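You operate a simulated robot arm through the tools that you are given. There is no shell and no other tool.

Carry out the task below with a simulated robot arm. There is one attempt and no reset: what you move stays moved.

TASK
Change head 1 to the blue paint, flushing the line clear first.
Fine: shut paint 1 before the cup comes off, black cup to the cup mat, flush into the drip cup under its spout, open paint 1 last, no puddle.
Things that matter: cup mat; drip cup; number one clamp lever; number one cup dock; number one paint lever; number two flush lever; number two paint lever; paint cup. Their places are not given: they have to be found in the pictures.

Only the result counts: the job must be done as asked and must still hold three seconds after the hand-in. Knocking over, shifting, dropping, spilling or breaking anything else fails it.

THE ROBOT
A 7-joint arm with a fingered hand, fixed in place. Base frame: the origin is on the floor under the middle of its stand, x ahead of it, y to its left, z up; the work surface is at about z = 84. Lengths are in cm, angles in rad, forces in N, time in s.
With the tool pointing down near the work surface it reaches from about 28 to 70 cm from the base axis. Its first joint turns from -1.204 to 3.002 rad. Payload 3.4 kg.
The TCP is the grasp point between the finger pads, 2.5 cm short of the fingertips. In the tool frame z runs along the fingers and y along their closing line. The gripper opens to 8.8 cm; its body begins 2.9 cm behind the TCP. The gripper is a hand of 5 fingers: y runs from the thumb to the fingers, the wrist lies at [-1.3, -9.7, -16.2] in the tool frame, and closing takes about 1.5 s.
Orientation is that of the tool frame in the base frame, as a unit quaternion [x, y, z, w]. With the fingers straight down and the wrist toward the robot, the tool's x, y and z point along [0, 1, 0], [1, 0, 0] and [0, 0, -1] of the base frame.

THE INTERFACE
- The arm moves only by the tool arm_command. Its argument "targets" is a list of rows, each an object of numbers (a shift or turn left out is 0, a gripper value left out holds the last): "dx", "dy", "dz": the shift along the base's x, y, z in units of 500 mm (1.0 is 500 mm); "wx", "wy", "wz": the turn, a rotation vector about the base's x, y, z in units of 60 degrees (1.0 is 60 degrees). In form: [{"dx": .., "dy": .., "dz": .., "wx": .., "wy": .., "wz": ..}, ...]. A call has 1 to 20 rows; each row is the pose to reach, as a shift and turn from the pose commanded when the call began. "hand" is the gripper command, from -1 (fully open) to 1 (shut), values between in proportion, set as the call begins (left out, the last holds). A call with a number of a shift or a turn outside -1 to 1 is refused whole. A row lasts 0.2 s, in which the tool goes at most 5 cm and 0.15 rad; a call with a longer step from one row to the next is refused whole, and so is a gripper value outside its range. Where a pose cannot be reached the arm comes as near as it can. A force on the tool above 40 N (or 10 N above the force at the start of the call, whichever is more), or a blocked arm, ends the call early, and 0.2 s more pass. Each finger travels about 15.3 cm/s and halts on what it meets, pressing with about 21 N; the grip force reading is that of the motor and also rises with nothing between the fingers. The clock runs only during rows and for 0.2 s after the last one: add rows that repeat a pose to give the fingers time. The reply holds the time, the measured pose of the TCP, the force on the tool along the base axes, the opening and the grip force, in the units named above and with some noise, with the torque about the TCP (base axes, N m) and any sound that the robot's microphone picked up.
- Cameras (640 x 400 px; columns grow to the right, rows downward): "scene" is fixed at [39.92, 50.11, 158.06]; the picture's right is [-0.99, -0.16, 0.00], its down [-0.10, 0.61, -0.79] and it looks along [0.13, -0.78, -0.62] (base axes); focal length 328 px, centre (320, 200). "wrist" rides on the gripper at [5.9, -7.9, -10.5] in the tool frame; the picture's right is [-0.73, 0.32, -0.61], its down [-0.62, -0.68, 0.38] and it looks along [-0.29, 0.66, 0.70] (tool axes); focal length 234 px, centre (320, 200).
- capture(camera): a new picture of that camera. The clock stands still meanwhile.
- slide_trunk(by): slides the trunk up (or, below 0, down) by that many cm; the arm rides with it, the base frame stays. It gives what a move gives, with no picture.
- hand_shape(shape): the hand has 5 fingers and takes this shape, open, in about a second: jaw (thumb against the fingers, like two jaws); tri (thumb and two fingers); tip (a fingertip pinch); poke (one finger out to press); point (the index stretched); flat (the hand flat); cup (the hand cupped); fist (a fist). The gripper value then closes the fingers along that shape, each until it touches; the sizes above hold for jaw. It gives what a move gives, with no picture.
- locate(camera, pixels): there is no depth. For up to 12 entries [column, row, z] of the newest picture of that camera ("zoom" is the newest enlarged one), the place [x, y] in the base frame at which the ray of that pixel passes the height z, good to about 0.3 cm. The clock stands still meanwhile.
- zoom(camera, box): a new picture of the part [left, top, right, bottom] of that camera's present view, enlarged. The clock stands still meanwhile.
- finish_job(): hands the job in; it is judged then, once.

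Leave the gripper open and the arm clear of the work at the hand-in unless told otherwise.

The tools are called after ">>>" as a command line: name --argument value ..., lists and objects as JSON in quotes. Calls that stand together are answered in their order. arm_command: Moves the arm, as the interface text tells. Its arguments: {"type":"object","properties":{"targets":{"type":"array","items":{"type":"object","properties":{"dx":{"type":"number"},"dy":{"type":"number"},"dz":{"type":"number"},"wx":{"type":"number"},"wy":{"type":"number"},"wz":{"type":"number"}}}},"hand":{"type":"number"}},"required":["targets"]} The other tools are called the same way: slide_trunk (by) moves the trunk up or down; hand_shape (shape) gives the hand a shape; capture (camera) takes a picture; locate (camera, pixels) gives the place at which the rays of pixels pass given heights; zoom (camera, box) takes an enlarged picture of a part of a camera's view; finish_job () hands the job in.

At the start:

```text
clock: 0.0
tcp_pos: [46.8, -28.36, 116.35]
ee_rot: [0.708, 0.707, 0.0, 0.0]
wrist_force: [-1.1, 0.7, 0.2]
torque: [0.0, 0.0, 0.01]
finger_gap: 8.78
gripper_force: 0.0
shape: jaw
trunk travel left (down, up): [-70.0, 24.0]
```

scene: 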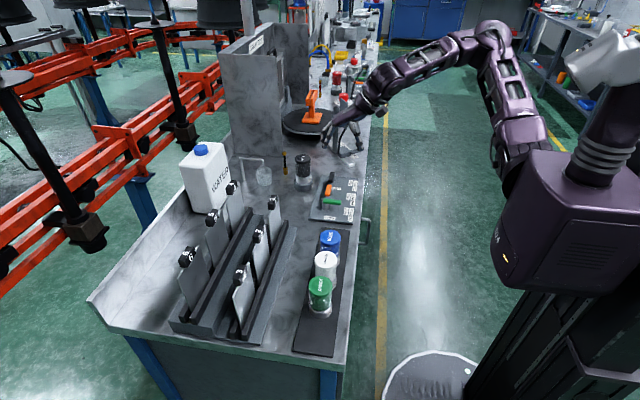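
wrist: 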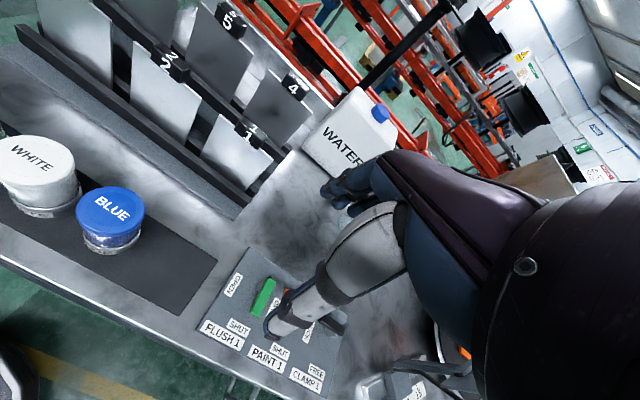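

I see the bench with blue, white and green cups on the right rack, a lever panel with orange and green levers near (335,200), and a black cup near (303,170). I'll enlarge these regions to read them.

>>> zoom --camera "scene" --box '[230, 130, 390, 230]'

>>> zoom --camera "scene" --box '[280, 160, 380, 222]'

>>> zoom --camera "scene" --box '[160, 170, 380, 370]'

>>> zoom --camera "scene" --box '[260, 50, 390, 140]'

```text
4.00 times, centred on (310, 180) of scene
```

zoom: 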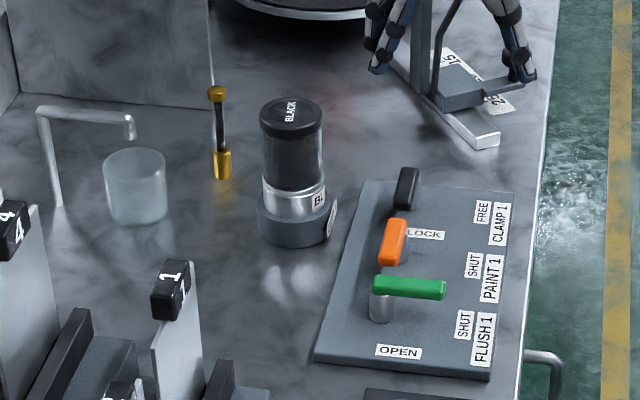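

```text
6.40 times, centred on (330, 191) of scene
```

zoom: 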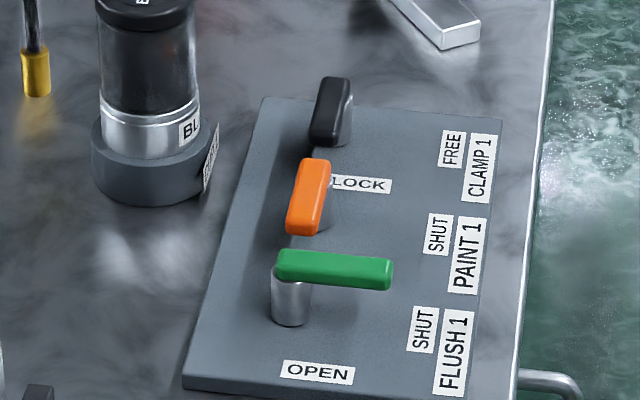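

```text
2.00 times, centred on (270, 270) of scene
```

zoom: 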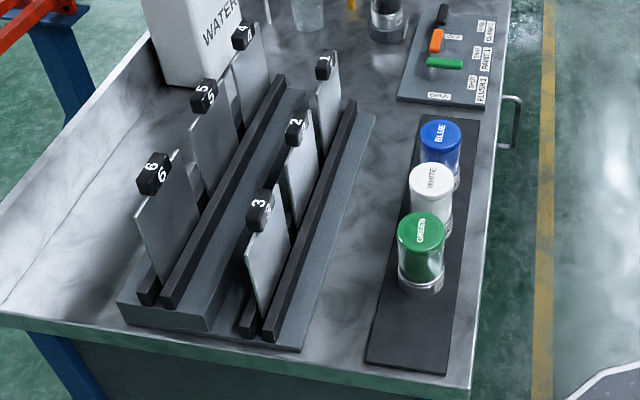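

```text
4.44 times, centred on (325, 95) of scene
```

zoom: 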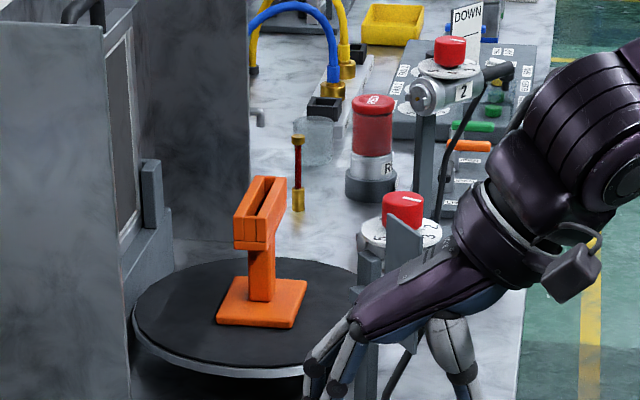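

The panel reads FLUSH 1 (green, at SHUT), PAINT 1 (orange, at OPEN) and CLAMP 1 (black, at LOCK). Next I'll get the base coordinates of these features at candidate heights.

>>> locate --camera "scene" --pixels '[[321, 227.5, 84.5], [350, 228.5, 84.5], [293, 351, 84.5], [332.5, 356.5, 84.5], [330, 236.5, 94], [326, 260, 94], [320.5, 285, 94], [321, 314, 85], [302.75, 158.75, 98], [304.25, 188, 85], [265, 184, 84.3], [263.75, 169.25, 92]]'

>>> locate --camera "scene" --pixels '[[262.5, 163.75, 94], [244.5, 181.25, 84], [325.3, 210, 85.5], [325.6, 200.7, 89], [340.9, 202.25, 89], [329, 186, 89], [327, 196, 89], [332, 172.5, 89], [330, 182, 89], [321, 175.5, 85.5], [358, 179, 85.5], [309, 221, 85.5]]'

```text
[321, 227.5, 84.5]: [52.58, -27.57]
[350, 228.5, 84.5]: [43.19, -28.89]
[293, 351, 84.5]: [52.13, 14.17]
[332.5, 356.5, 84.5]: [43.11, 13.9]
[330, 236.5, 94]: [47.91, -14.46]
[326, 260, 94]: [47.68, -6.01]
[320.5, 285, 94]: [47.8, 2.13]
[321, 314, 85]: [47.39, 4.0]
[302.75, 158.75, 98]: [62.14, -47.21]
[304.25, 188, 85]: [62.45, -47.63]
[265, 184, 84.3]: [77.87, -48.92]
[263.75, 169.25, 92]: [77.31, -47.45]
```

```text
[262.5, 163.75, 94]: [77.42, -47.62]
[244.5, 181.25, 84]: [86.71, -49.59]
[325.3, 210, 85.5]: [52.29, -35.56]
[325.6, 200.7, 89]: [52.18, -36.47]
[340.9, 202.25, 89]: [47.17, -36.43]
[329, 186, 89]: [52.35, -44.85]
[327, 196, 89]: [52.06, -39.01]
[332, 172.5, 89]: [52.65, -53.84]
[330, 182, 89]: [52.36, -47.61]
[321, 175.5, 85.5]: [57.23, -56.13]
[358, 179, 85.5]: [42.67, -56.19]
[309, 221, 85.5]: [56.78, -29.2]
```

The dock is about 78 cm from the base axis, the levers about 63–75 cm, and the mat about 48 cm. A single finger should work best on the levers, so I'll set the poke shape and look at the hand.

>>> hand_shape --shape "poke"

>>> zoom --camera "scene" --box '[300, 80, 420, 180]'

>>> capture --camera "wrist"

```text
clock: 0.9
tcp_pos: [46.76, -28.38, 116.3]
ee_rot: [0.707, 0.707, 0.0, 0.0]
wrist_force: [0.9, -0.7, 0.9]
torque: [-0.03, 0.0, 0.03]
finger_gap: 0.02
gripper_force: 0.0
shape: poke
trunk travel left (down, up): [-70.0, 24.0]
```

```text
4.00 times, centred on (360, 130) of scene
```

zoom: 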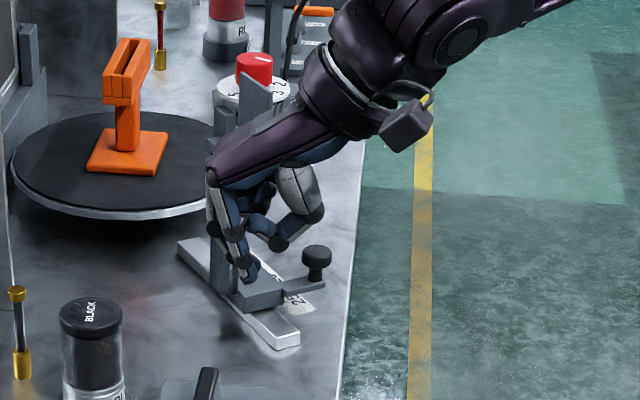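

```text
taken
```

wrist: 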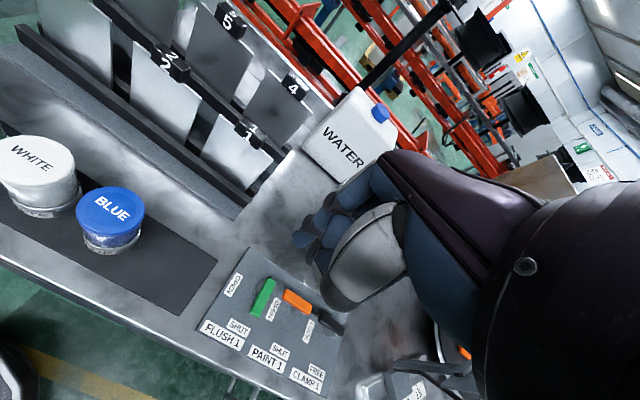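

The poke shape has one finger pointing down. I'll zoom in further to get the fingertip position relative to the TCP.

>>> zoom --camera "scene" --box '[325, 115, 375, 160]'

>>> zoom --camera "wrist" --box '[200, 140, 420, 340]'

```text
8.89 times, centred on (350, 138) of scene
```

zoom: 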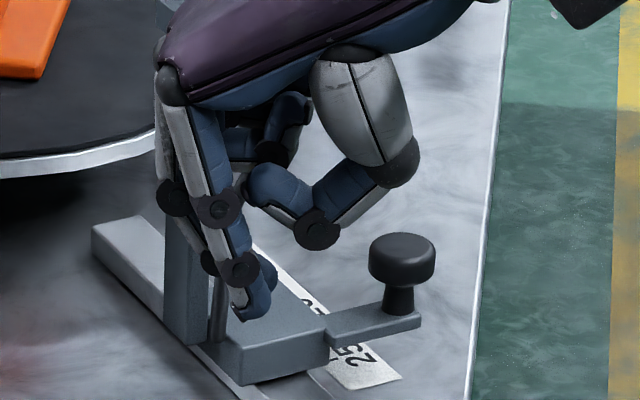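

```text
2.00 times, centred on (310, 240) of wrist
```

zoom: 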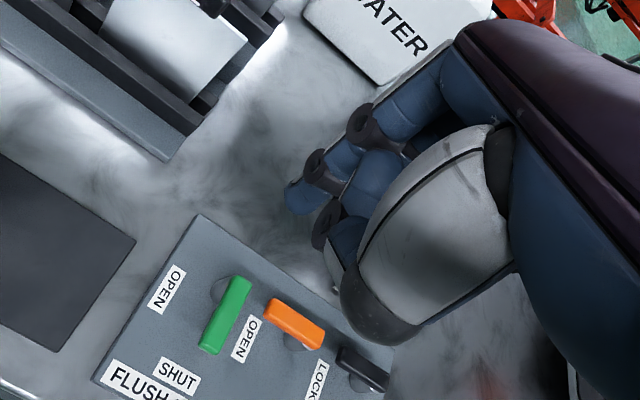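

I'll compare this with the point shape, which may stretch the index finger further from the hand.

>>> hand_shape --shape "point"

>>> zoom --camera "scene" --box '[325, 115, 375, 160]'

>>> zoom --camera "wrist" --box '[200, 140, 420, 340]'

```text
clock: 1.8
tcp_pos: [46.81, -28.4, 116.37]
ee_rot: [0.707, 0.707, 0.0, 0.0]
wrist_force: [0.3, 0.1, 0.0]
torque: [0.04, 0.03, 0.0]
finger_gap: 0.0
gripper_force: 0.0
shape: point
trunk travel left (down, up): [-70.0, 24.0]
```

```text
8.89 times, centred on (350, 138) of scene
```

zoom: 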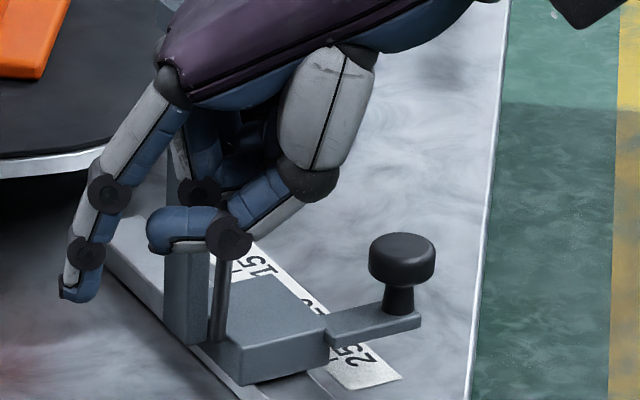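

```text
2.00 times, centred on (310, 240) of wrist
```

zoom: 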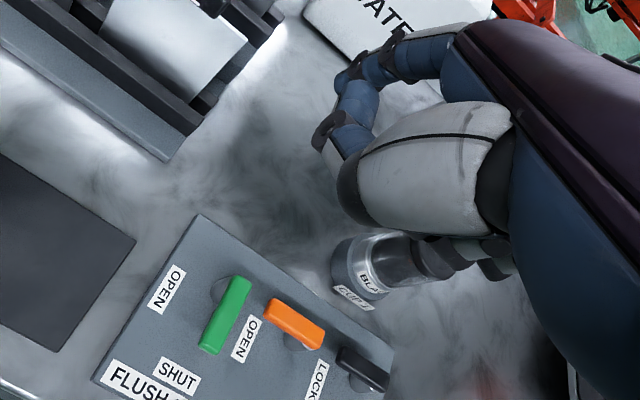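

In the point shape the index leans about 5 cm forward, while in poke it points straight down. I'll go back to poke and turn the hand about the vertical toward the azimuth of the station, to see the other fingers.

>>> hand_shape --shape "poke"

>>> arm_command --targets '[{"wz": -0.12}, {"wz": -0.24}, {"wz": -0.36}, {"wz": -0.48}, {"wz": -0.6}, {"wz": -0.6}]'

>>> zoom --camera "scene" --box '[320, 110, 380, 160]'

>>> capture --camera "wrist"

```text
clock: 2.7
tcp_pos: [46.74, -28.44, 116.34]
ee_rot: [0.707, 0.707, 0.0, 0.0]
wrist_force: [-0.1, -0.6, 0.4]
torque: [0.03, 0.02, 0.01]
finger_gap: 0.01
gripper_force: 0.0
shape: poke
trunk travel left (down, up): [-70.0, 24.0]
```

```text
clock: 4.1
tcp_pos: [46.81, -28.47, 116.27]
ee_rot: [0.892, 0.453, 0.001, 0.0]
wrist_force: [0.3, -0.1, -0.2]
torque: [0.0, 0.0, 0.0]
finger_gap: 0.0
gripper_force: 0.2
shape: poke
trunk travel left (down, up): [-70.0, 24.0]
```

```text
8.00 times, centred on (350, 135) of scene
```

zoom: 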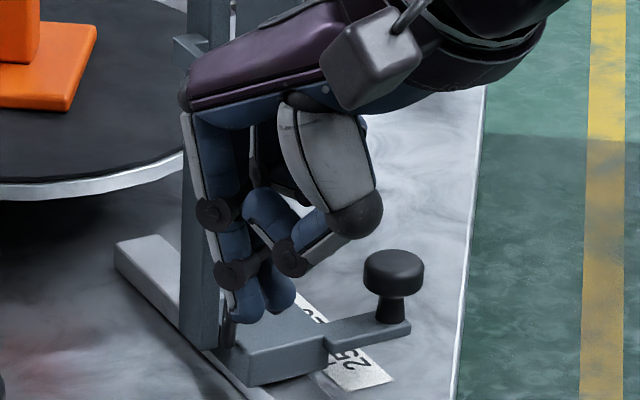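

```text
taken
```

wrist: 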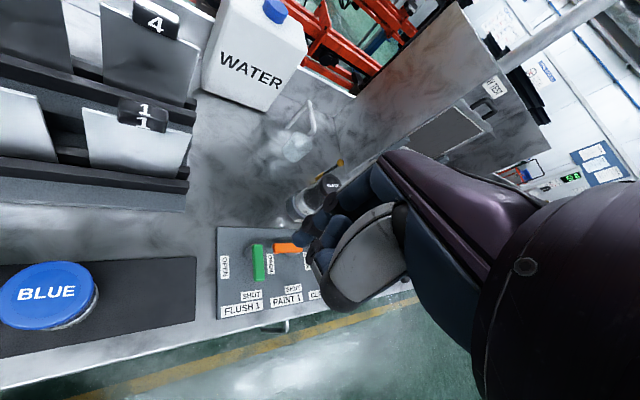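

In poke I can make out two fingertips, at zoom pixels (245,310) and (280,300). I'll check whether closing the gripper value tucks the others away.

>>> arm_command --targets '[{"wz": 0}, {"wz": 0}, {"wz": 0}, {"wz": 0}, {"wz": 0}, {"wz": 0}, {"wz": 0}]' --hand 1

>>> zoom --camera "scene" --box '[320, 110, 380, 160]'

>>> zoom --camera "wrist" --box '[200, 140, 420, 340]'

```text
clock: 5.7
tcp_pos: [46.65, -28.41, 116.38]
ee_rot: [0.89, 0.455, 0.0, 0.0]
wrist_force: [0.5, 0.7, -1.7]
torque: [0.01, 0.0, 0.03]
finger_gap: 0.0
gripper_force: 21.0
shape: jaw
trunk travel left (down, up): [-70.0, 24.0]
```

```text
8.00 times, centred on (350, 135) of scene
```

zoom: 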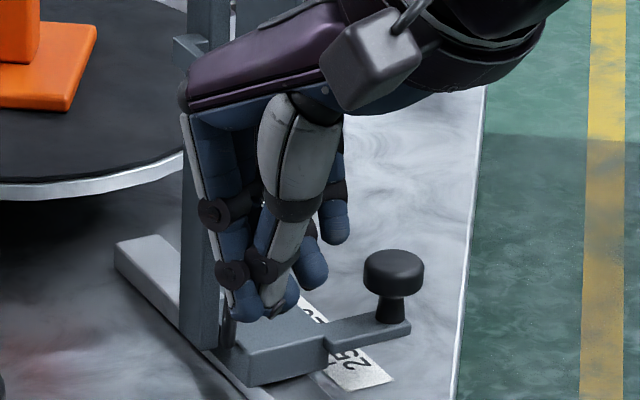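

```text
2.00 times, centred on (310, 240) of wrist
```

zoom: 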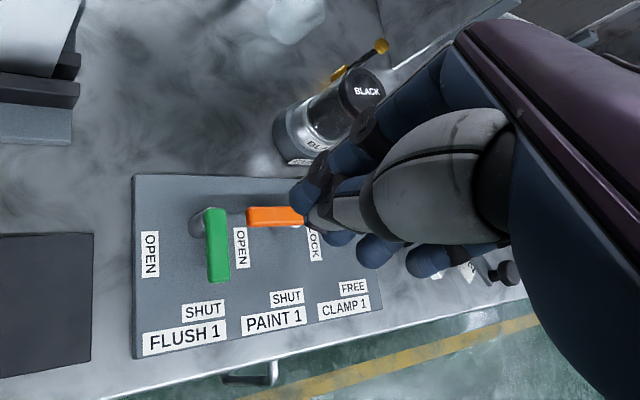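

Giving a gripper value switched the hand to a closed jaw: thumb, index and middle form a compact tip about 2.5 cm below the TCP. I'll triangulate the panel, lever and cup features in this wrist zoom at several heights against the scene.

>>> locate --camera "zoom" --pixels '[[133, 173, 85.5], [133, 173, 84.5], [134, 358, 85.5], [216, 214, 89], [216, 214, 90], [220, 278, 89], [252, 217, 89], [252, 217, 90], [300, 217, 89], [368, 90, 98], [368, 90, 100], [300, 160, 84]]'

>>> locate --camera "scene" --pixels '[[308.75, 220.5, 84.5], [308.75, 220.5, 85.5], [352.5, 225, 85.5], [325.6, 200.7, 89], [325.6, 200.7, 90], [327, 196, 90], [302.75, 158.75, 100], [340.9, 202.25, 90], [341, 158, 84], [352.75, 118, 95], [319.5, 140, 84], [309, 162, 84]]'

```text
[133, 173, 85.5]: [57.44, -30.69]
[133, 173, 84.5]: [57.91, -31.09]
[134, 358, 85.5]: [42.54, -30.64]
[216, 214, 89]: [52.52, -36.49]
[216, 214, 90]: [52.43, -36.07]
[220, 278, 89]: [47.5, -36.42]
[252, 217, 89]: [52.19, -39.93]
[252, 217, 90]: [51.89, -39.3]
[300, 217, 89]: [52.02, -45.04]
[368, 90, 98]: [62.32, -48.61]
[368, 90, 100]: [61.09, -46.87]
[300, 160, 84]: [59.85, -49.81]
```

```text
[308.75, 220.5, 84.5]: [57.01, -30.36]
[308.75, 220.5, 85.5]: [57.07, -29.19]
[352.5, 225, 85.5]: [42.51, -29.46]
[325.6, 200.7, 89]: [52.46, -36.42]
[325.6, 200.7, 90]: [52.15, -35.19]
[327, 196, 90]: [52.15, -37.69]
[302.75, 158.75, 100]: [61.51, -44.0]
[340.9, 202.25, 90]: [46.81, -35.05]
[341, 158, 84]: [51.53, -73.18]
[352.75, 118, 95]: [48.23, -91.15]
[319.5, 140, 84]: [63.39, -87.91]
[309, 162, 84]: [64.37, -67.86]
```

The heights agree: the lever handles are at about z=89. Green's pivot is near (52.3,-36.4), orange spans y -45.5 to -39 at x≈52.1, and the black cup top is near z=97 at (62.3,-48). Now I'll test the reach by moving the closed hand above a spot on the far side of the orange handle, at (55.6,-41,100).

>>> arm_command --targets '[{"dx": 0.03, "dy": -0.045, "dz": -0.05}, {"dx": 0.06, "dy": -0.09, "dz": -0.11}, {"dx": 0.09, "dy": -0.135, "dz": -0.165}, {"dx": 0.12, "dy": -0.18, "dz": -0.22}, {"dx": 0.15, "dy": -0.225, "dz": -0.275}, {"dx": 0.176, "dy": -0.252, "dz": -0.326}, {"dx": 0.176, "dy": -0.252, "dz": -0.326}, {"dx": 0.176, "dy": -0.252, "dz": -0.326}]'

>>> capture --camera "scene"

>>> capture --camera "wrist"

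```text
clock: 7.5
tcp_pos: [55.59, -40.87, 99.87]
ee_rot: [0.891, 0.454, 0.0, 0.0]
wrist_force: [-0.1, 0.2, -1.1]
torque: [-0.01, 0.04, 0.01]
finger_gap: 0.0
gripper_force: 20.6
shape: jaw
trunk travel left (down, up): [-70.0, 24.0]
```

```text
taken
```

scene: 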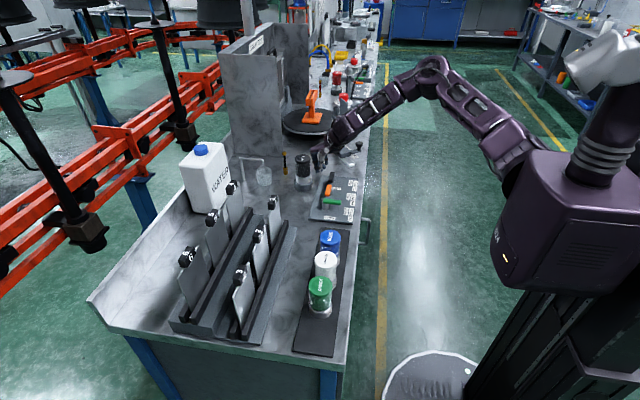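

```text
taken
```

wrist: 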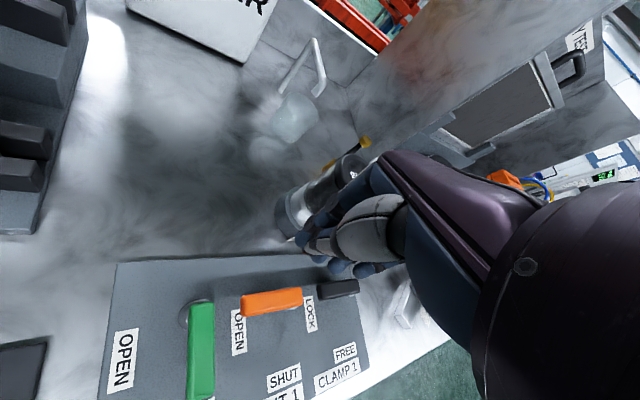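

The pose was reached with reach to spare. I'll zoom in to check the fingertip against the orange handle and the black cup before lowering.

>>> zoom --camera "scene" --box '[280, 130, 380, 220]'

>>> zoom --camera "wrist" --box '[160, 140, 400, 340]'

```text
4.44 times, centred on (330, 175) of scene
```

zoom: 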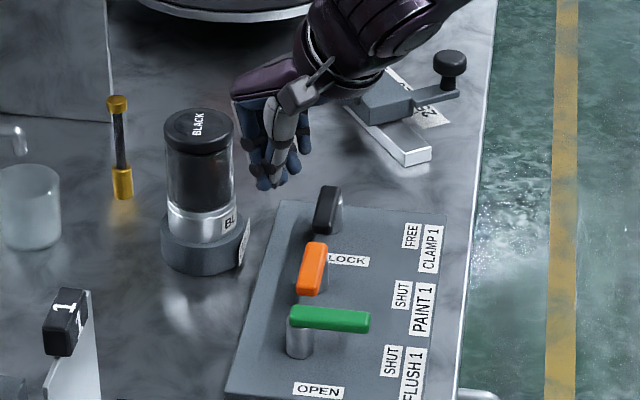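

```text
2.00 times, centred on (280, 240) of wrist
```

zoom: 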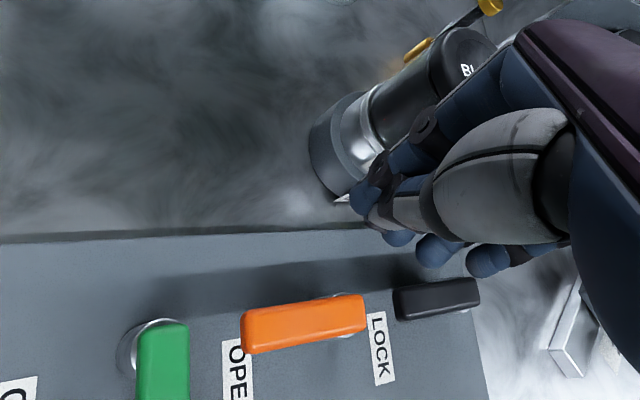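

The orange handle lies from zoom (243,330) to (365,312) with its pivot at the right end. I'll locate its ends and the black and green handles from this close view.

>>> locate --camera "zoom" --pixels '[[243, 318, 89.3], [362, 300, 89.3], [246, 345, 89.3], [345, 318, 89.3], [395, 298, 89.3], [476, 284, 89.3], [160, 330, 89.3], [310, 150, 86.5], [365, 203, 86.5], [330, 340, 84.7], [440, 50, 97], [150, 350, 85]]'

```text
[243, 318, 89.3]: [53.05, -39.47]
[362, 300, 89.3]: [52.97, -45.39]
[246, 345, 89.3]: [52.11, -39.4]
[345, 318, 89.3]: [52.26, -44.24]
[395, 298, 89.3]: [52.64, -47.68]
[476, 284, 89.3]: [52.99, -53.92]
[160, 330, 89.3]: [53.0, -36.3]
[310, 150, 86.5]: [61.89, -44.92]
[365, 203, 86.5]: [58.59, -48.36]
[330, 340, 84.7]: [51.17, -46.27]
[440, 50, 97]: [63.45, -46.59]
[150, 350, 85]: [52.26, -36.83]
```

The orange handle's far face is at x≈53.0, and the tip cluster at x=55.6 clears both it and the dock (9.5 cm from its centre). I'll lower the fingertips to z≈87.

>>> arm_command --targets '[{"dz": -0.06}, {"dz": -0.12}, {"dz": -0.17}, {"dz": -0.206}, {"dz": -0.206}]'

>>> zoom --camera "scene" --box '[280, 130, 380, 220]'

>>> zoom --camera "wrist" --box '[160, 140, 400, 340]'

```text
clock: 8.7
tcp_pos: [55.01, -40.85, 91.14]
ee_rot: [0.891, 0.454, 0.0, 0.0]
wrist_force: [0.6, 0.2, 0.5]
torque: [0.04, 0.01, -0.03]
finger_gap: 0.02
gripper_force: 21.3
shape: jaw
out of reach, approached as far as the arm can: row 4, 5
trunk travel left (down, up): [-70.0, 24.0]
```

```text
4.44 times, centred on (330, 175) of scene
```

zoom: 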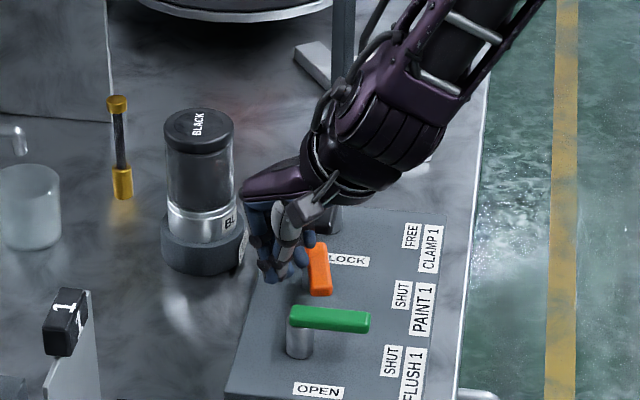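

```text
2.00 times, centred on (280, 240) of wrist
```

zoom: 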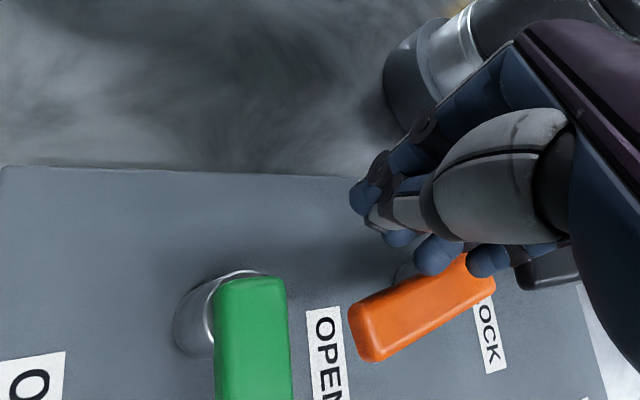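

The pose sat just out of reach at this trunk height (TCP stopped at z=91.1), and the orange lever was nudged about 15° the right way. I'll lift straight up, then lower the trunk for more horizontal reach.

>>> arm_command --targets '[{"dz": 0.08}, {"dz": 0.16}, {"dz": 0.25}, {"dz": 0.34}, {"dz": 0.43}, {"dz": 0.52}, {"dz": 0.52}]'

>>> slide_trunk --by -14

>>> zoom --camera "scene" --box '[280, 130, 380, 220]'

```text
clock: 10.3
tcp_pos: [54.86, -40.87, 117.27]
ee_rot: [0.891, 0.454, 0.0, 0.0]
wrist_force: [0.2, -0.7, 0.4]
torque: [-0.02, 0.05, 0.01]
finger_gap: 0.0
gripper_force: 21.0
shape: jaw
trunk travel left (down, up): [-70.0, 24.0]
```

```text
clock: 12.0
tcp_pos: [54.94, -40.87, 103.21]
ee_rot: [0.891, 0.454, 0.0, 0.0]
wrist_force: [-0.7, 0.1, 0.8]
torque: [-0.01, 0.03, 0.0]
finger_gap: 0.0
gripper_force: 21.0
shape: jaw
trunk travel left (down, up): [-56.0, 38.0]
```

```text
4.44 times, centred on (330, 175) of scene
```

zoom: 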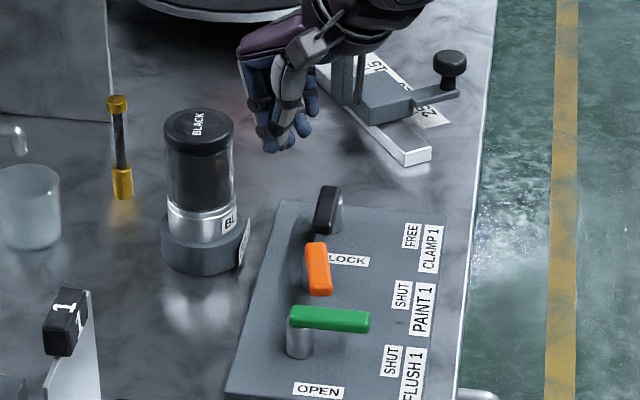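

Pushing with the closed jaw is awkward because its four fingers form a wide paddle. I'll use the narrower poke shape (index and middle), and then lower beside the orange handle again with the trunk lower.

>>> hand_shape --shape "poke"

>>> arm_command --targets '[{"dx": 0.002, "dy": 0.005, "dz": -0.06}, {"dx": 0.004, "dy": 0.008, "dz": -0.13}, {"dx": 0.006, "dy": 0.008, "dz": -0.2}, {"dx": 0.006, "dy": 0.008, "dz": -0.272}, {"dx": 0.006, "dy": 0.008, "dz": -0.272}]'

>>> zoom --camera "scene" --box '[280, 130, 380, 220]'

>>> zoom --camera "wrist" --box '[160, 140, 400, 340]'

```text
clock: 12.9
tcp_pos: [54.84, -40.87, 103.21]
ee_rot: [0.891, 0.453, 0.0, 0.0]
wrist_force: [0.0, 0.5, 0.4]
torque: [0.01, 0.02, -0.02]
finger_gap: 0.02
gripper_force: 0.1
shape: poke
trunk travel left (down, up): [-56.0, 38.0]
```

```text
clock: 14.1
tcp_pos: [55.34, -40.39, 89.5]
ee_rot: [0.891, 0.454, 0.001, 0.0]
wrist_force: [-0.2, 0.0, -0.1]
torque: [0.01, 0.0, -0.02]
finger_gap: 0.0
gripper_force: 0.0
shape: poke
trunk travel left (down, up): [-56.0, 38.0]
```

```text
4.44 times, centred on (330, 175) of scene
```

zoom: 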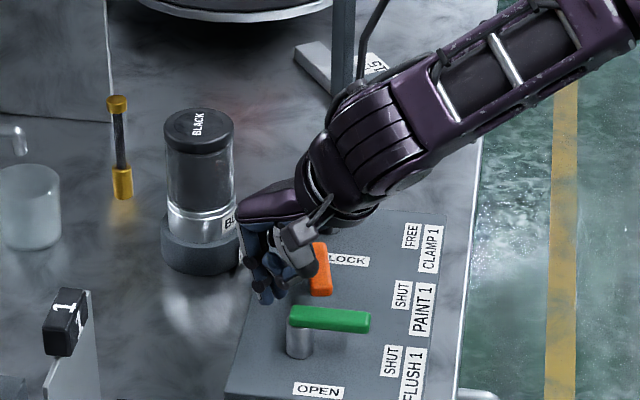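

```text
2.00 times, centred on (280, 240) of wrist
```

zoom: 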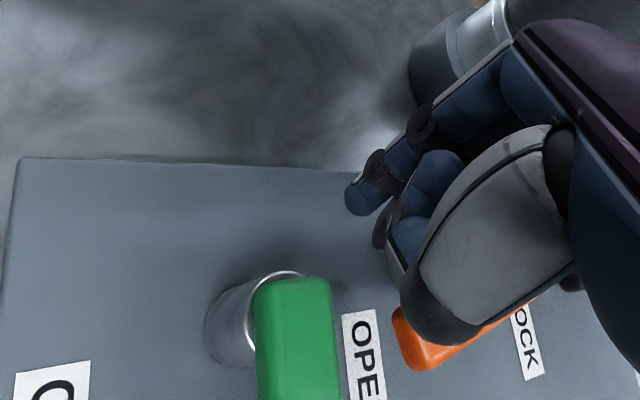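

I reached z=89.5 without contact. The thumb knuckle would sweep close to green in this orientation, so I'll turn the hand back to the standard heading (wrist toward -x), raised slightly, before pulling the orange handle.

>>> arm_command --targets '[{"dz": 0.012, "wz": 0.12}, {"dz": 0.012, "wz": 0.24}, {"dz": 0.012, "wz": 0.36}, {"dz": 0.012, "wz": 0.48}, {"dz": 0.012, "wz": 0.6}, {"dz": 0.012, "wz": 0.6}]'

>>> zoom --camera "scene" --box '[290, 150, 370, 215]'

>>> zoom --camera "wrist" --box '[160, 140, 400, 340]'

```text
clock: 15.5
tcp_pos: [55.2, -40.63, 90.05]
ee_rot: [0.707, 0.707, 0.001, 0.0]
wrist_force: [0.7, -0.1, 0.4]
torque: [0.01, -0.03, -0.01]
finger_gap: 0.01
gripper_force: 0.1
shape: poke
trunk travel left (down, up): [-56.0, 38.0]
```

```text
6.15 times, centred on (330, 182) of scene
```

zoom: 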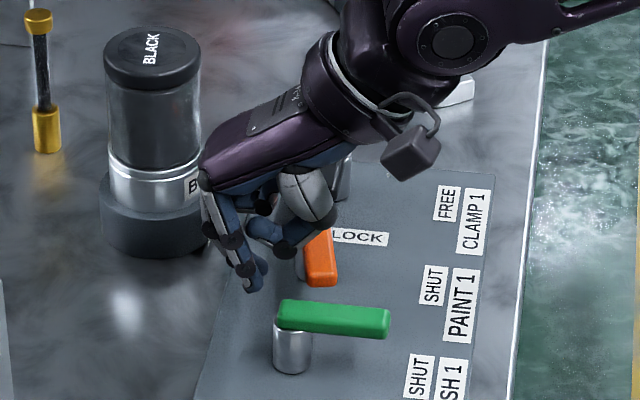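

```text
2.00 times, centred on (280, 240) of wrist
```

zoom: 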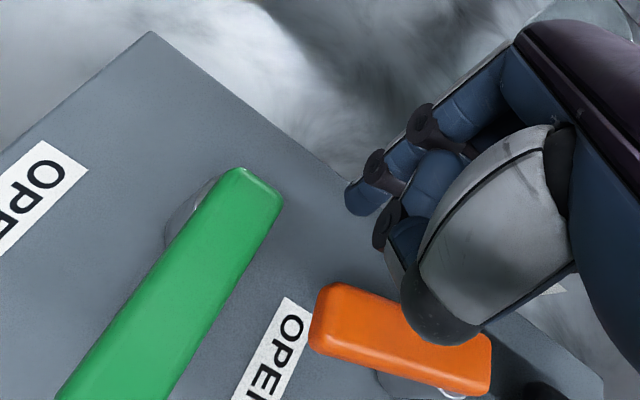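

The index tip is just on the far side of the orange handle. Now I'll pull it along an arc toward the robot (OPEN to SHUT), stopping partway to look.

>>> arm_command --targets '[{"dx": -0.02, "dy": 0.001}, {"dx": -0.04, "dy": 0.002}, {"dx": -0.06, "dy": 0.003}, {"dx": -0.08, "dy": 0.003}, {"dx": -0.1, "dy": -0.003}, {"dx": -0.118, "dy": -0.015}, {"dx": -0.118, "dy": -0.015}]'

>>> zoom --camera "scene" --box '[290, 150, 370, 215]'

>>> zoom --camera "wrist" --box '[160, 140, 400, 340]'

```text
clock: 17.1
tcp_pos: [49.42, -41.1, 90.3]
ee_rot: [0.707, 0.707, 0.001, -0.001]
wrist_force: [0.2, -0.4, 0.4]
torque: [0.02, 0.01, 0.01]
finger_gap: 0.0
gripper_force: 0.1
shape: poke
trunk travel left (down, up): [-56.0, 38.0]
```

```text
6.15 times, centred on (330, 182) of scene
```

zoom: 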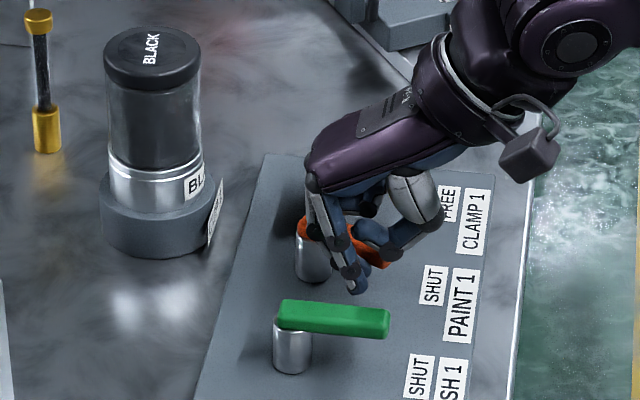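

```text
2.00 times, centred on (280, 240) of wrist
```

zoom: 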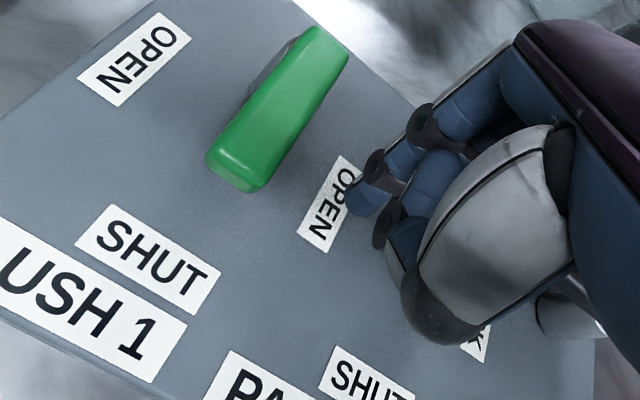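

The orange handle is now most of the way round, at about 155°. I'll continue the arc toward -y to bring it to SHUT.

>>> arm_command --targets '[{"dx": -0.01, "dy": -0.01}, {"dx": -0.018, "dy": -0.022}, {"dx": -0.022, "dy": -0.03}, {"dx": -0.024, "dy": -0.036}, {"dx": -0.024, "dy": -0.036}]'

>>> zoom --camera "scene" --box '[290, 150, 370, 215]'

>>> zoom --camera "wrist" --box '[200, 200, 440, 400]'

```text
clock: 18.3
tcp_pos: [48.04, -43.0, 90.18]
ee_rot: [0.707, 0.707, -0.001, 0.0]
wrist_force: [-0.3, 2.4, 0.2]
torque: [0.06, -0.01, 0.03]
finger_gap: 0.01
gripper_force: 0.0
shape: poke
trunk travel left (down, up): [-56.0, 38.0]
```

```text
6.15 times, centred on (330, 182) of scene
```

zoom: 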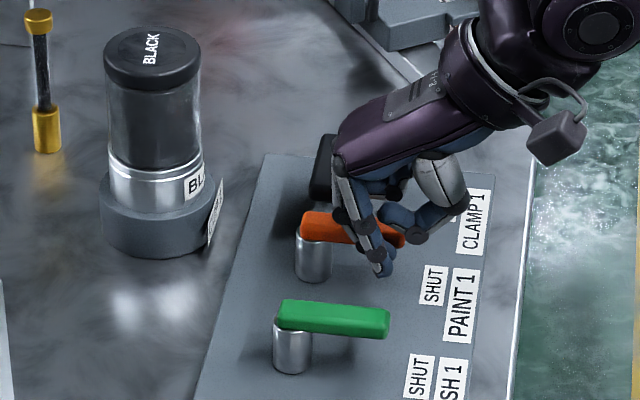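

```text
2.00 times, centred on (320, 300) of wrist
```

zoom: 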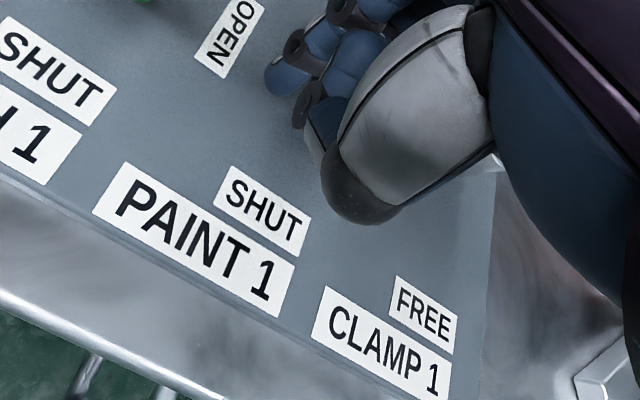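

Orange looks nearly parallel to green, and the tool reads 2.4 N in y. I'll push a little further to be sure it's fully at SHUT.

>>> arm_command --targets '[{"dx": -0.002, "dy": -0.006}, {"dx": -0.003, "dy": -0.012}, {"dx": -0.003, "dy": -0.018}, {"dx": -0.003, "dy": -0.018}]'

>>> zoom --camera "scene" --box '[290, 150, 370, 215]'

```text
clock: 19.3
tcp_pos: [47.88, -43.46, 90.45]
ee_rot: [0.707, 0.708, -0.002, 0.0]
wrist_force: [-3.0, 30.4, -5.4]
torque: [0.54, 0.13, 0.24]
finger_gap: 0.0
gripper_force: 0.1
shape: poke
trunk travel left (down, up): [-56.0, 38.0]
```

```text
6.15 times, centred on (330, 182) of scene
```

zoom: 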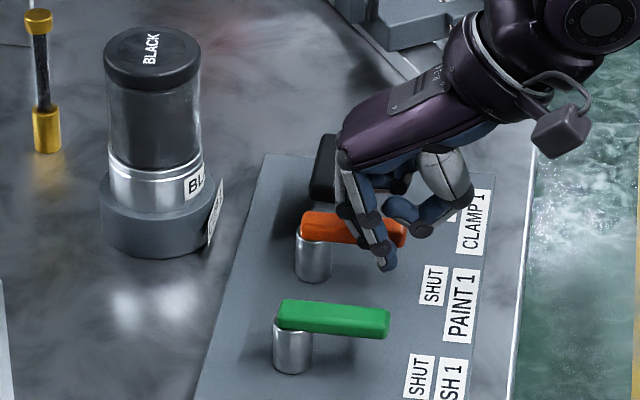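

The 30 N reaction shows the orange lever is against its SHUT stop. I'll back off toward +y, then lift clear.

>>> arm_command --targets '[{"dx": 0.0, "dy": 0.015}, {"dx": 0.0, "dy": 0.04}, {"dx": 0.0, "dy": 0.04, "dz": 0.06}, {"dx": 0.0, "dy": 0.04, "dz": 0.14}, {"dx": 0.0, "dy": 0.04, "dz": 0.22}, {"dx": 0.0, "dy": 0.04, "dz": 0.3}, {"dx": 0.0, "dy": 0.04, "dz": 0.3}]'

>>> zoom --camera "scene" --box '[290, 150, 370, 215]'

```text
clock: 20.9
tcp_pos: [47.95, -41.93, 105.19]
ee_rot: [0.707, 0.707, 0.0, 0.0]
wrist_force: [0.2, -0.5, -0.1]
torque: [0.0, 0.0, 0.0]
finger_gap: 0.03
gripper_force: 0.1
shape: poke
trunk travel left (down, up): [-56.0, 38.0]
```

```text
6.15 times, centred on (330, 182) of scene
```

zoom: 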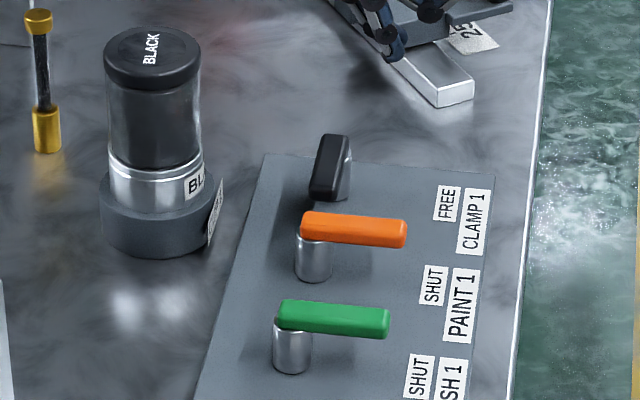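

Orange is now parallel to green at SHUT. Next is the clamp lever, which is further out, so I'll raise the hand, lower the trunk another 12 cm, and turn the hand back to face radially outward.

>>> arm_command --targets '[{"dz": 0.06, "wz": -0.12}, {"dz": 0.12, "wz": -0.24}, {"dz": 0.18, "wz": -0.36}, {"dz": 0.2, "wz": -0.48}, {"dz": 0.2, "wz": -0.6}, {"dz": 0.2, "wz": -0.6}]'

>>> slide_trunk --by -12

>>> arm_command --targets '[{"dx": 0.05, "dy": -0.05}, {"dx": 0.1, "dy": -0.1}, {"dx": 0.15, "dy": -0.16}, {"dx": 0.15, "dy": -0.16}]'

>>> zoom --camera "scene" --box '[280, 130, 380, 220]'

>>> capture --camera "wrist"

```text
clock: 22.3
tcp_pos: [47.97, -41.99, 115.15]
ee_rot: [0.892, 0.452, 0.0, -0.001]
wrist_force: [-0.4, 0.6, 0.5]
torque: [0.03, 0.0, 0.02]
finger_gap: 0.0
gripper_force: 0.0
shape: poke
trunk travel left (down, up): [-56.0, 38.0]
```

```text
clock: 23.8
tcp_pos: [48.02, -41.94, 103.18]
ee_rot: [0.891, 0.455, 0.0, 0.0]
wrist_force: [0.5, -0.2, 0.3]
torque: [0.01, 0.01, -0.02]
finger_gap: 0.01
gripper_force: 0.1
shape: poke
trunk travel left (down, up): [-44.0, 50.0]
```

```text
clock: 24.8
tcp_pos: [55.46, -49.9, 103.34]
ee_rot: [0.891, 0.455, 0.0, 0.001]
wrist_force: [-0.3, 0.0, -0.2]
torque: [-0.01, -0.01, -0.02]
finger_gap: 0.0
gripper_force: 0.0
shape: poke
trunk travel left (down, up): [-44.0, 50.0]
```

```text
4.44 times, centred on (330, 175) of scene
```

zoom: 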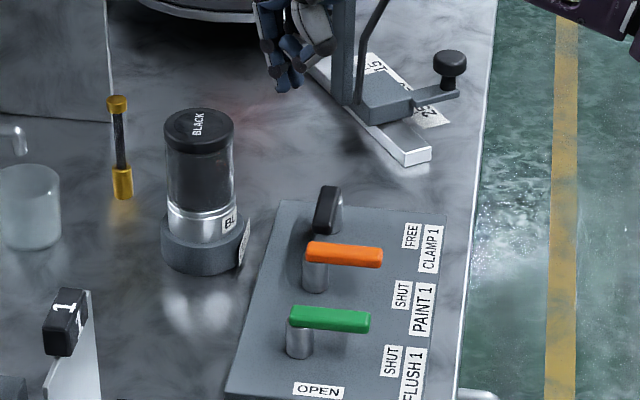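

```text
taken
```

wrist: 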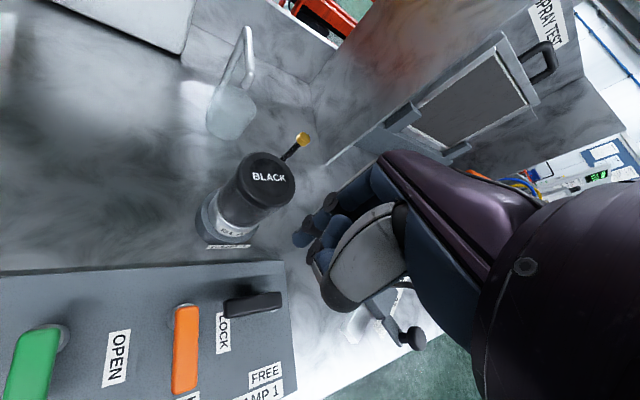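

I reached (55.5,-49.9,103.3). The black clamp handle shows from (226,308) to (281,300), so I'll refine its position along with the cup and drip cup.

>>> locate --camera "wrist" --pixels '[[226, 300, 89.7], [281, 292, 89.7], [226, 316, 89.7], [282, 305, 89.7], [265, 177, 97], [228, 240, 86.5], [262, 33, 95], [232, 90, 91], [227, 125, 84.3], [247, 30, 95], [189, 308, 89.7], [176, 390, 89.7]]'

>>> zoom --camera "wrist" --box '[170, 10, 330, 140]'

>>> zoom --camera "wrist" --box '[160, 130, 320, 260]'

```text
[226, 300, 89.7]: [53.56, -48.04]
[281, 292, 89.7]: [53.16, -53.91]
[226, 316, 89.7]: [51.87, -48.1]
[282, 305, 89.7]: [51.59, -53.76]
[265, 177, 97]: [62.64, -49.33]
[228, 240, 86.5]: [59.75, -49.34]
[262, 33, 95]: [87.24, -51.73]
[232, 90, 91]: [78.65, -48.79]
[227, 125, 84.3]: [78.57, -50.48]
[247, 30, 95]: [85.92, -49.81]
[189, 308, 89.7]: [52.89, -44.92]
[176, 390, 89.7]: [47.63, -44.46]
```

```text
3.08 times, centred on (250, 75) of wrist
```

zoom: 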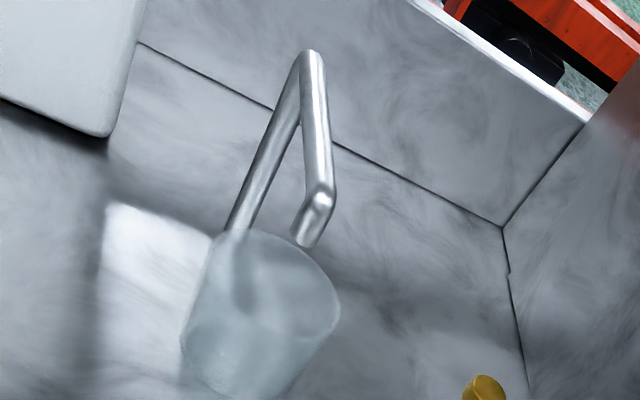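

```text
3.08 times, centred on (240, 195) of wrist
```

zoom: 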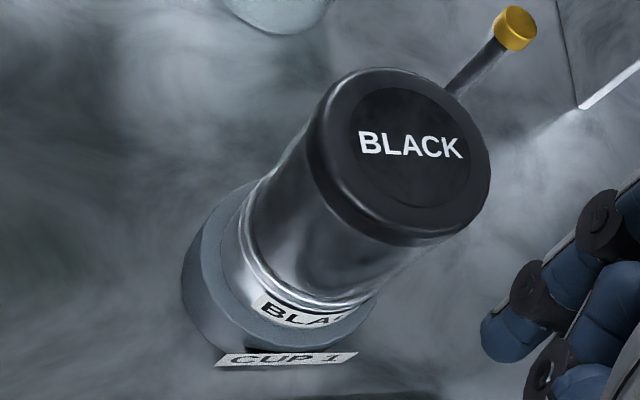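

I'll triangulate the spout tip at wrist (244.5,88) against the drip cup rim at wrist (235.4,99.4), to make sure the cup really sits under the spout.

>>> locate --camera "wrist" --pixels '[[244.5, 88, 91], [244.5, 88, 92], [244.5, 88, 93], [244.5, 88, 94], [236, 98.5, 89], [236, 98.5, 90], [236, 98.5, 91], [227, 128, 84], [222, 122, 84]]'

>>> locate --camera "scene" --pixels '[[262.5, 164, 91], [262.5, 164, 92], [262.5, 164, 93], [262.5, 164, 94], [263.75, 169.25, 89], [263.75, 169.25, 90], [263.75, 169.25, 91], [264.5, 183, 84], [304.25, 188, 84]]'

>>> zoom --camera "scene" --box '[225, 145, 315, 201]'

```text
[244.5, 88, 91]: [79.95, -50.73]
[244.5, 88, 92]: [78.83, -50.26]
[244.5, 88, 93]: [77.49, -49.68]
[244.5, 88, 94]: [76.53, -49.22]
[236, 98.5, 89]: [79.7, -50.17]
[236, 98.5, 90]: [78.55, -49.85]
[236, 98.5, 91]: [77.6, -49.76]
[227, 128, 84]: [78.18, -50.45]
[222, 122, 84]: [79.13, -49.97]
```

```text
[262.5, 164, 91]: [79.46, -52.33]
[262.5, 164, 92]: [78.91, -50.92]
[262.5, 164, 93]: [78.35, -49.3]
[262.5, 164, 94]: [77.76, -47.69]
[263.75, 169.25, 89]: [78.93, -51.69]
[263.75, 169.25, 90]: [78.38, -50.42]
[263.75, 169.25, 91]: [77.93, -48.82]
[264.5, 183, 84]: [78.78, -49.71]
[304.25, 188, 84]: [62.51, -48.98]
```

```text
7.11 times, centred on (270, 173) of scene
```

zoom: 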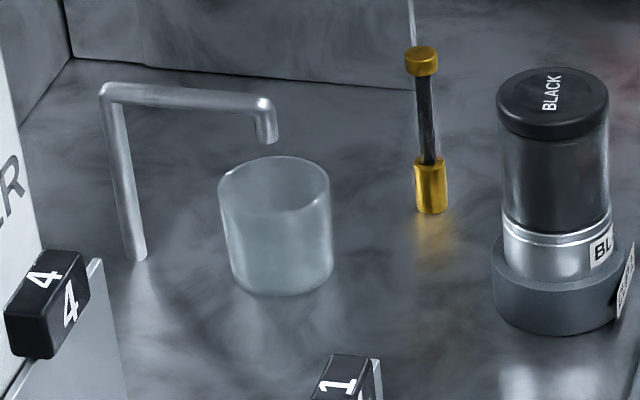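

The spout tip triangulates to about (78.4,-50.0,92.5) and the drip cup rim centre to about (78.3,-50.0), so the drip cup is already in place. The clamp handle is at x 51.7–53.4, y -48 to -53.9, and I'll lower the fingers on its far side.

>>> arm_command --targets '[{"dx": 0.011, "dy": 0.006, "dz": -0.07}, {"dx": 0.011, "dy": 0.006, "dz": -0.14}, {"dx": 0.011, "dy": 0.006, "dz": -0.2}, {"dx": 0.011, "dy": 0.006, "dz": -0.24}, {"dx": 0.011, "dy": 0.006, "dz": -0.262}, {"dx": 0.011, "dy": 0.006, "dz": -0.262}]'

>>> zoom --camera "scene" --box '[290, 150, 370, 215]'

>>> zoom --camera "wrist" --box '[160, 140, 400, 340]'

```text
clock: 26.2
tcp_pos: [55.95, -49.6, 90.13]
ee_rot: [0.891, 0.454, 0.0, 0.0]
wrist_force: [1.3, 0.1, 0.4]
torque: [-0.02, -0.03, -0.01]
finger_gap: 0.0
gripper_force: 0.1
shape: poke
trunk travel left (down, up): [-44.0, 50.0]
```

```text
6.15 times, centred on (330, 182) of scene
```

zoom: 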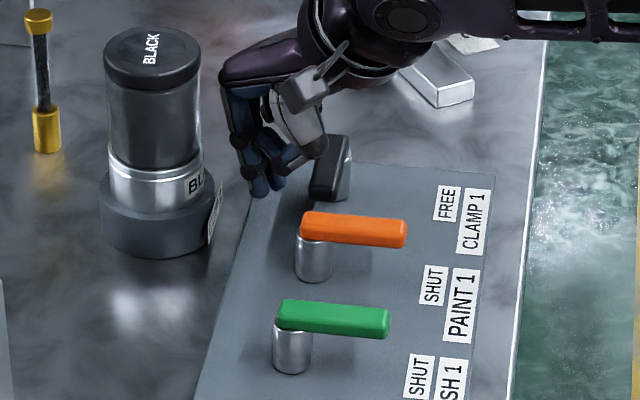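

```text
2.00 times, centred on (280, 240) of wrist
```

zoom: 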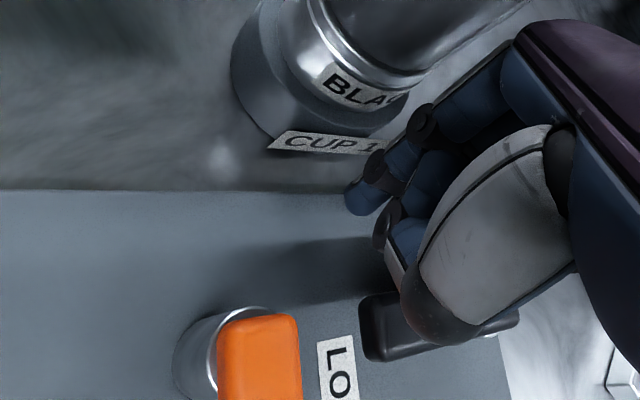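

I see the fingers beside the black handle with free space around them. I'll pull the clamp handle along its arc from LOCK toward FREE.

>>> arm_command --targets '[{"dx": -0.014, "dy": 0.002}, {"dx": -0.028, "dy": 0.004}, {"dx": -0.042, "dy": 0.008}, {"dx": -0.056, "dy": 0.012}, {"dx": -0.07, "dy": 0.012}, {"dx": -0.085, "dy": 0.012}, {"dx": -0.107, "dy": 0.006}, {"dx": -0.125, "dy": -0.006}, {"dx": -0.125, "dy": -0.006}]'

>>> zoom --camera "scene" --box '[290, 150, 370, 215]'

```text
clock: 28.2
tcp_pos: [49.92, -49.99, 89.96]
ee_rot: [0.891, 0.455, 0.0, 0.0]
wrist_force: [0.4, 0.3, 0.4]
torque: [0.01, 0.04, 0.01]
finger_gap: 0.01
gripper_force: 0.1
shape: poke
trunk travel left (down, up): [-44.0, 50.0]
```

```text
6.15 times, centred on (330, 182) of scene
```

zoom: 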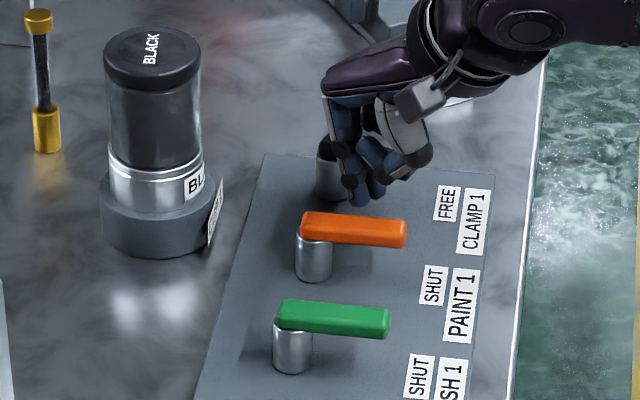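

The clamp handle has turned and is now hidden behind the fingers. I'll finish the arc with a push toward -y until the stop is felt.

>>> arm_command --targets '[{"dx": -0.01, "dy": -0.01}, {"dx": -0.02, "dy": -0.02}, {"dx": -0.024, "dy": -0.03}, {"dx": -0.026, "dy": -0.038}, {"dx": -0.026, "dy": -0.038}]'

>>> zoom --camera "scene" --box '[290, 150, 370, 215]'

```text
clock: 29.4
tcp_pos: [48.68, -51.31, 90.38]
ee_rot: [0.89, 0.455, 0.001, 0.003]
wrist_force: [7.0, 20.8, 7.3]
torque: [0.04, -0.05, 0.1]
finger_gap: 0.0
gripper_force: 0.0
shape: poke
trunk travel left (down, up): [-44.0, 50.0]
```

```text
6.15 times, centred on (330, 182) of scene
```

zoom: 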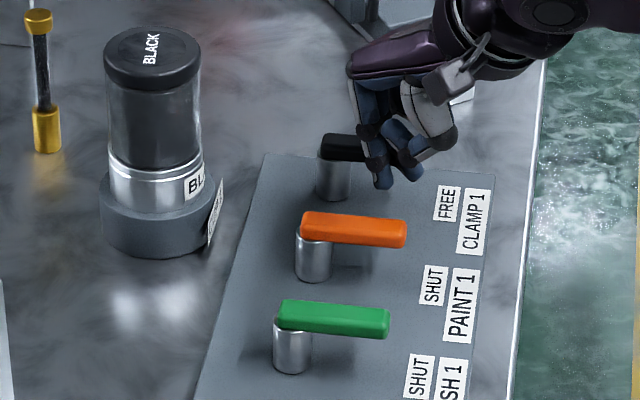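

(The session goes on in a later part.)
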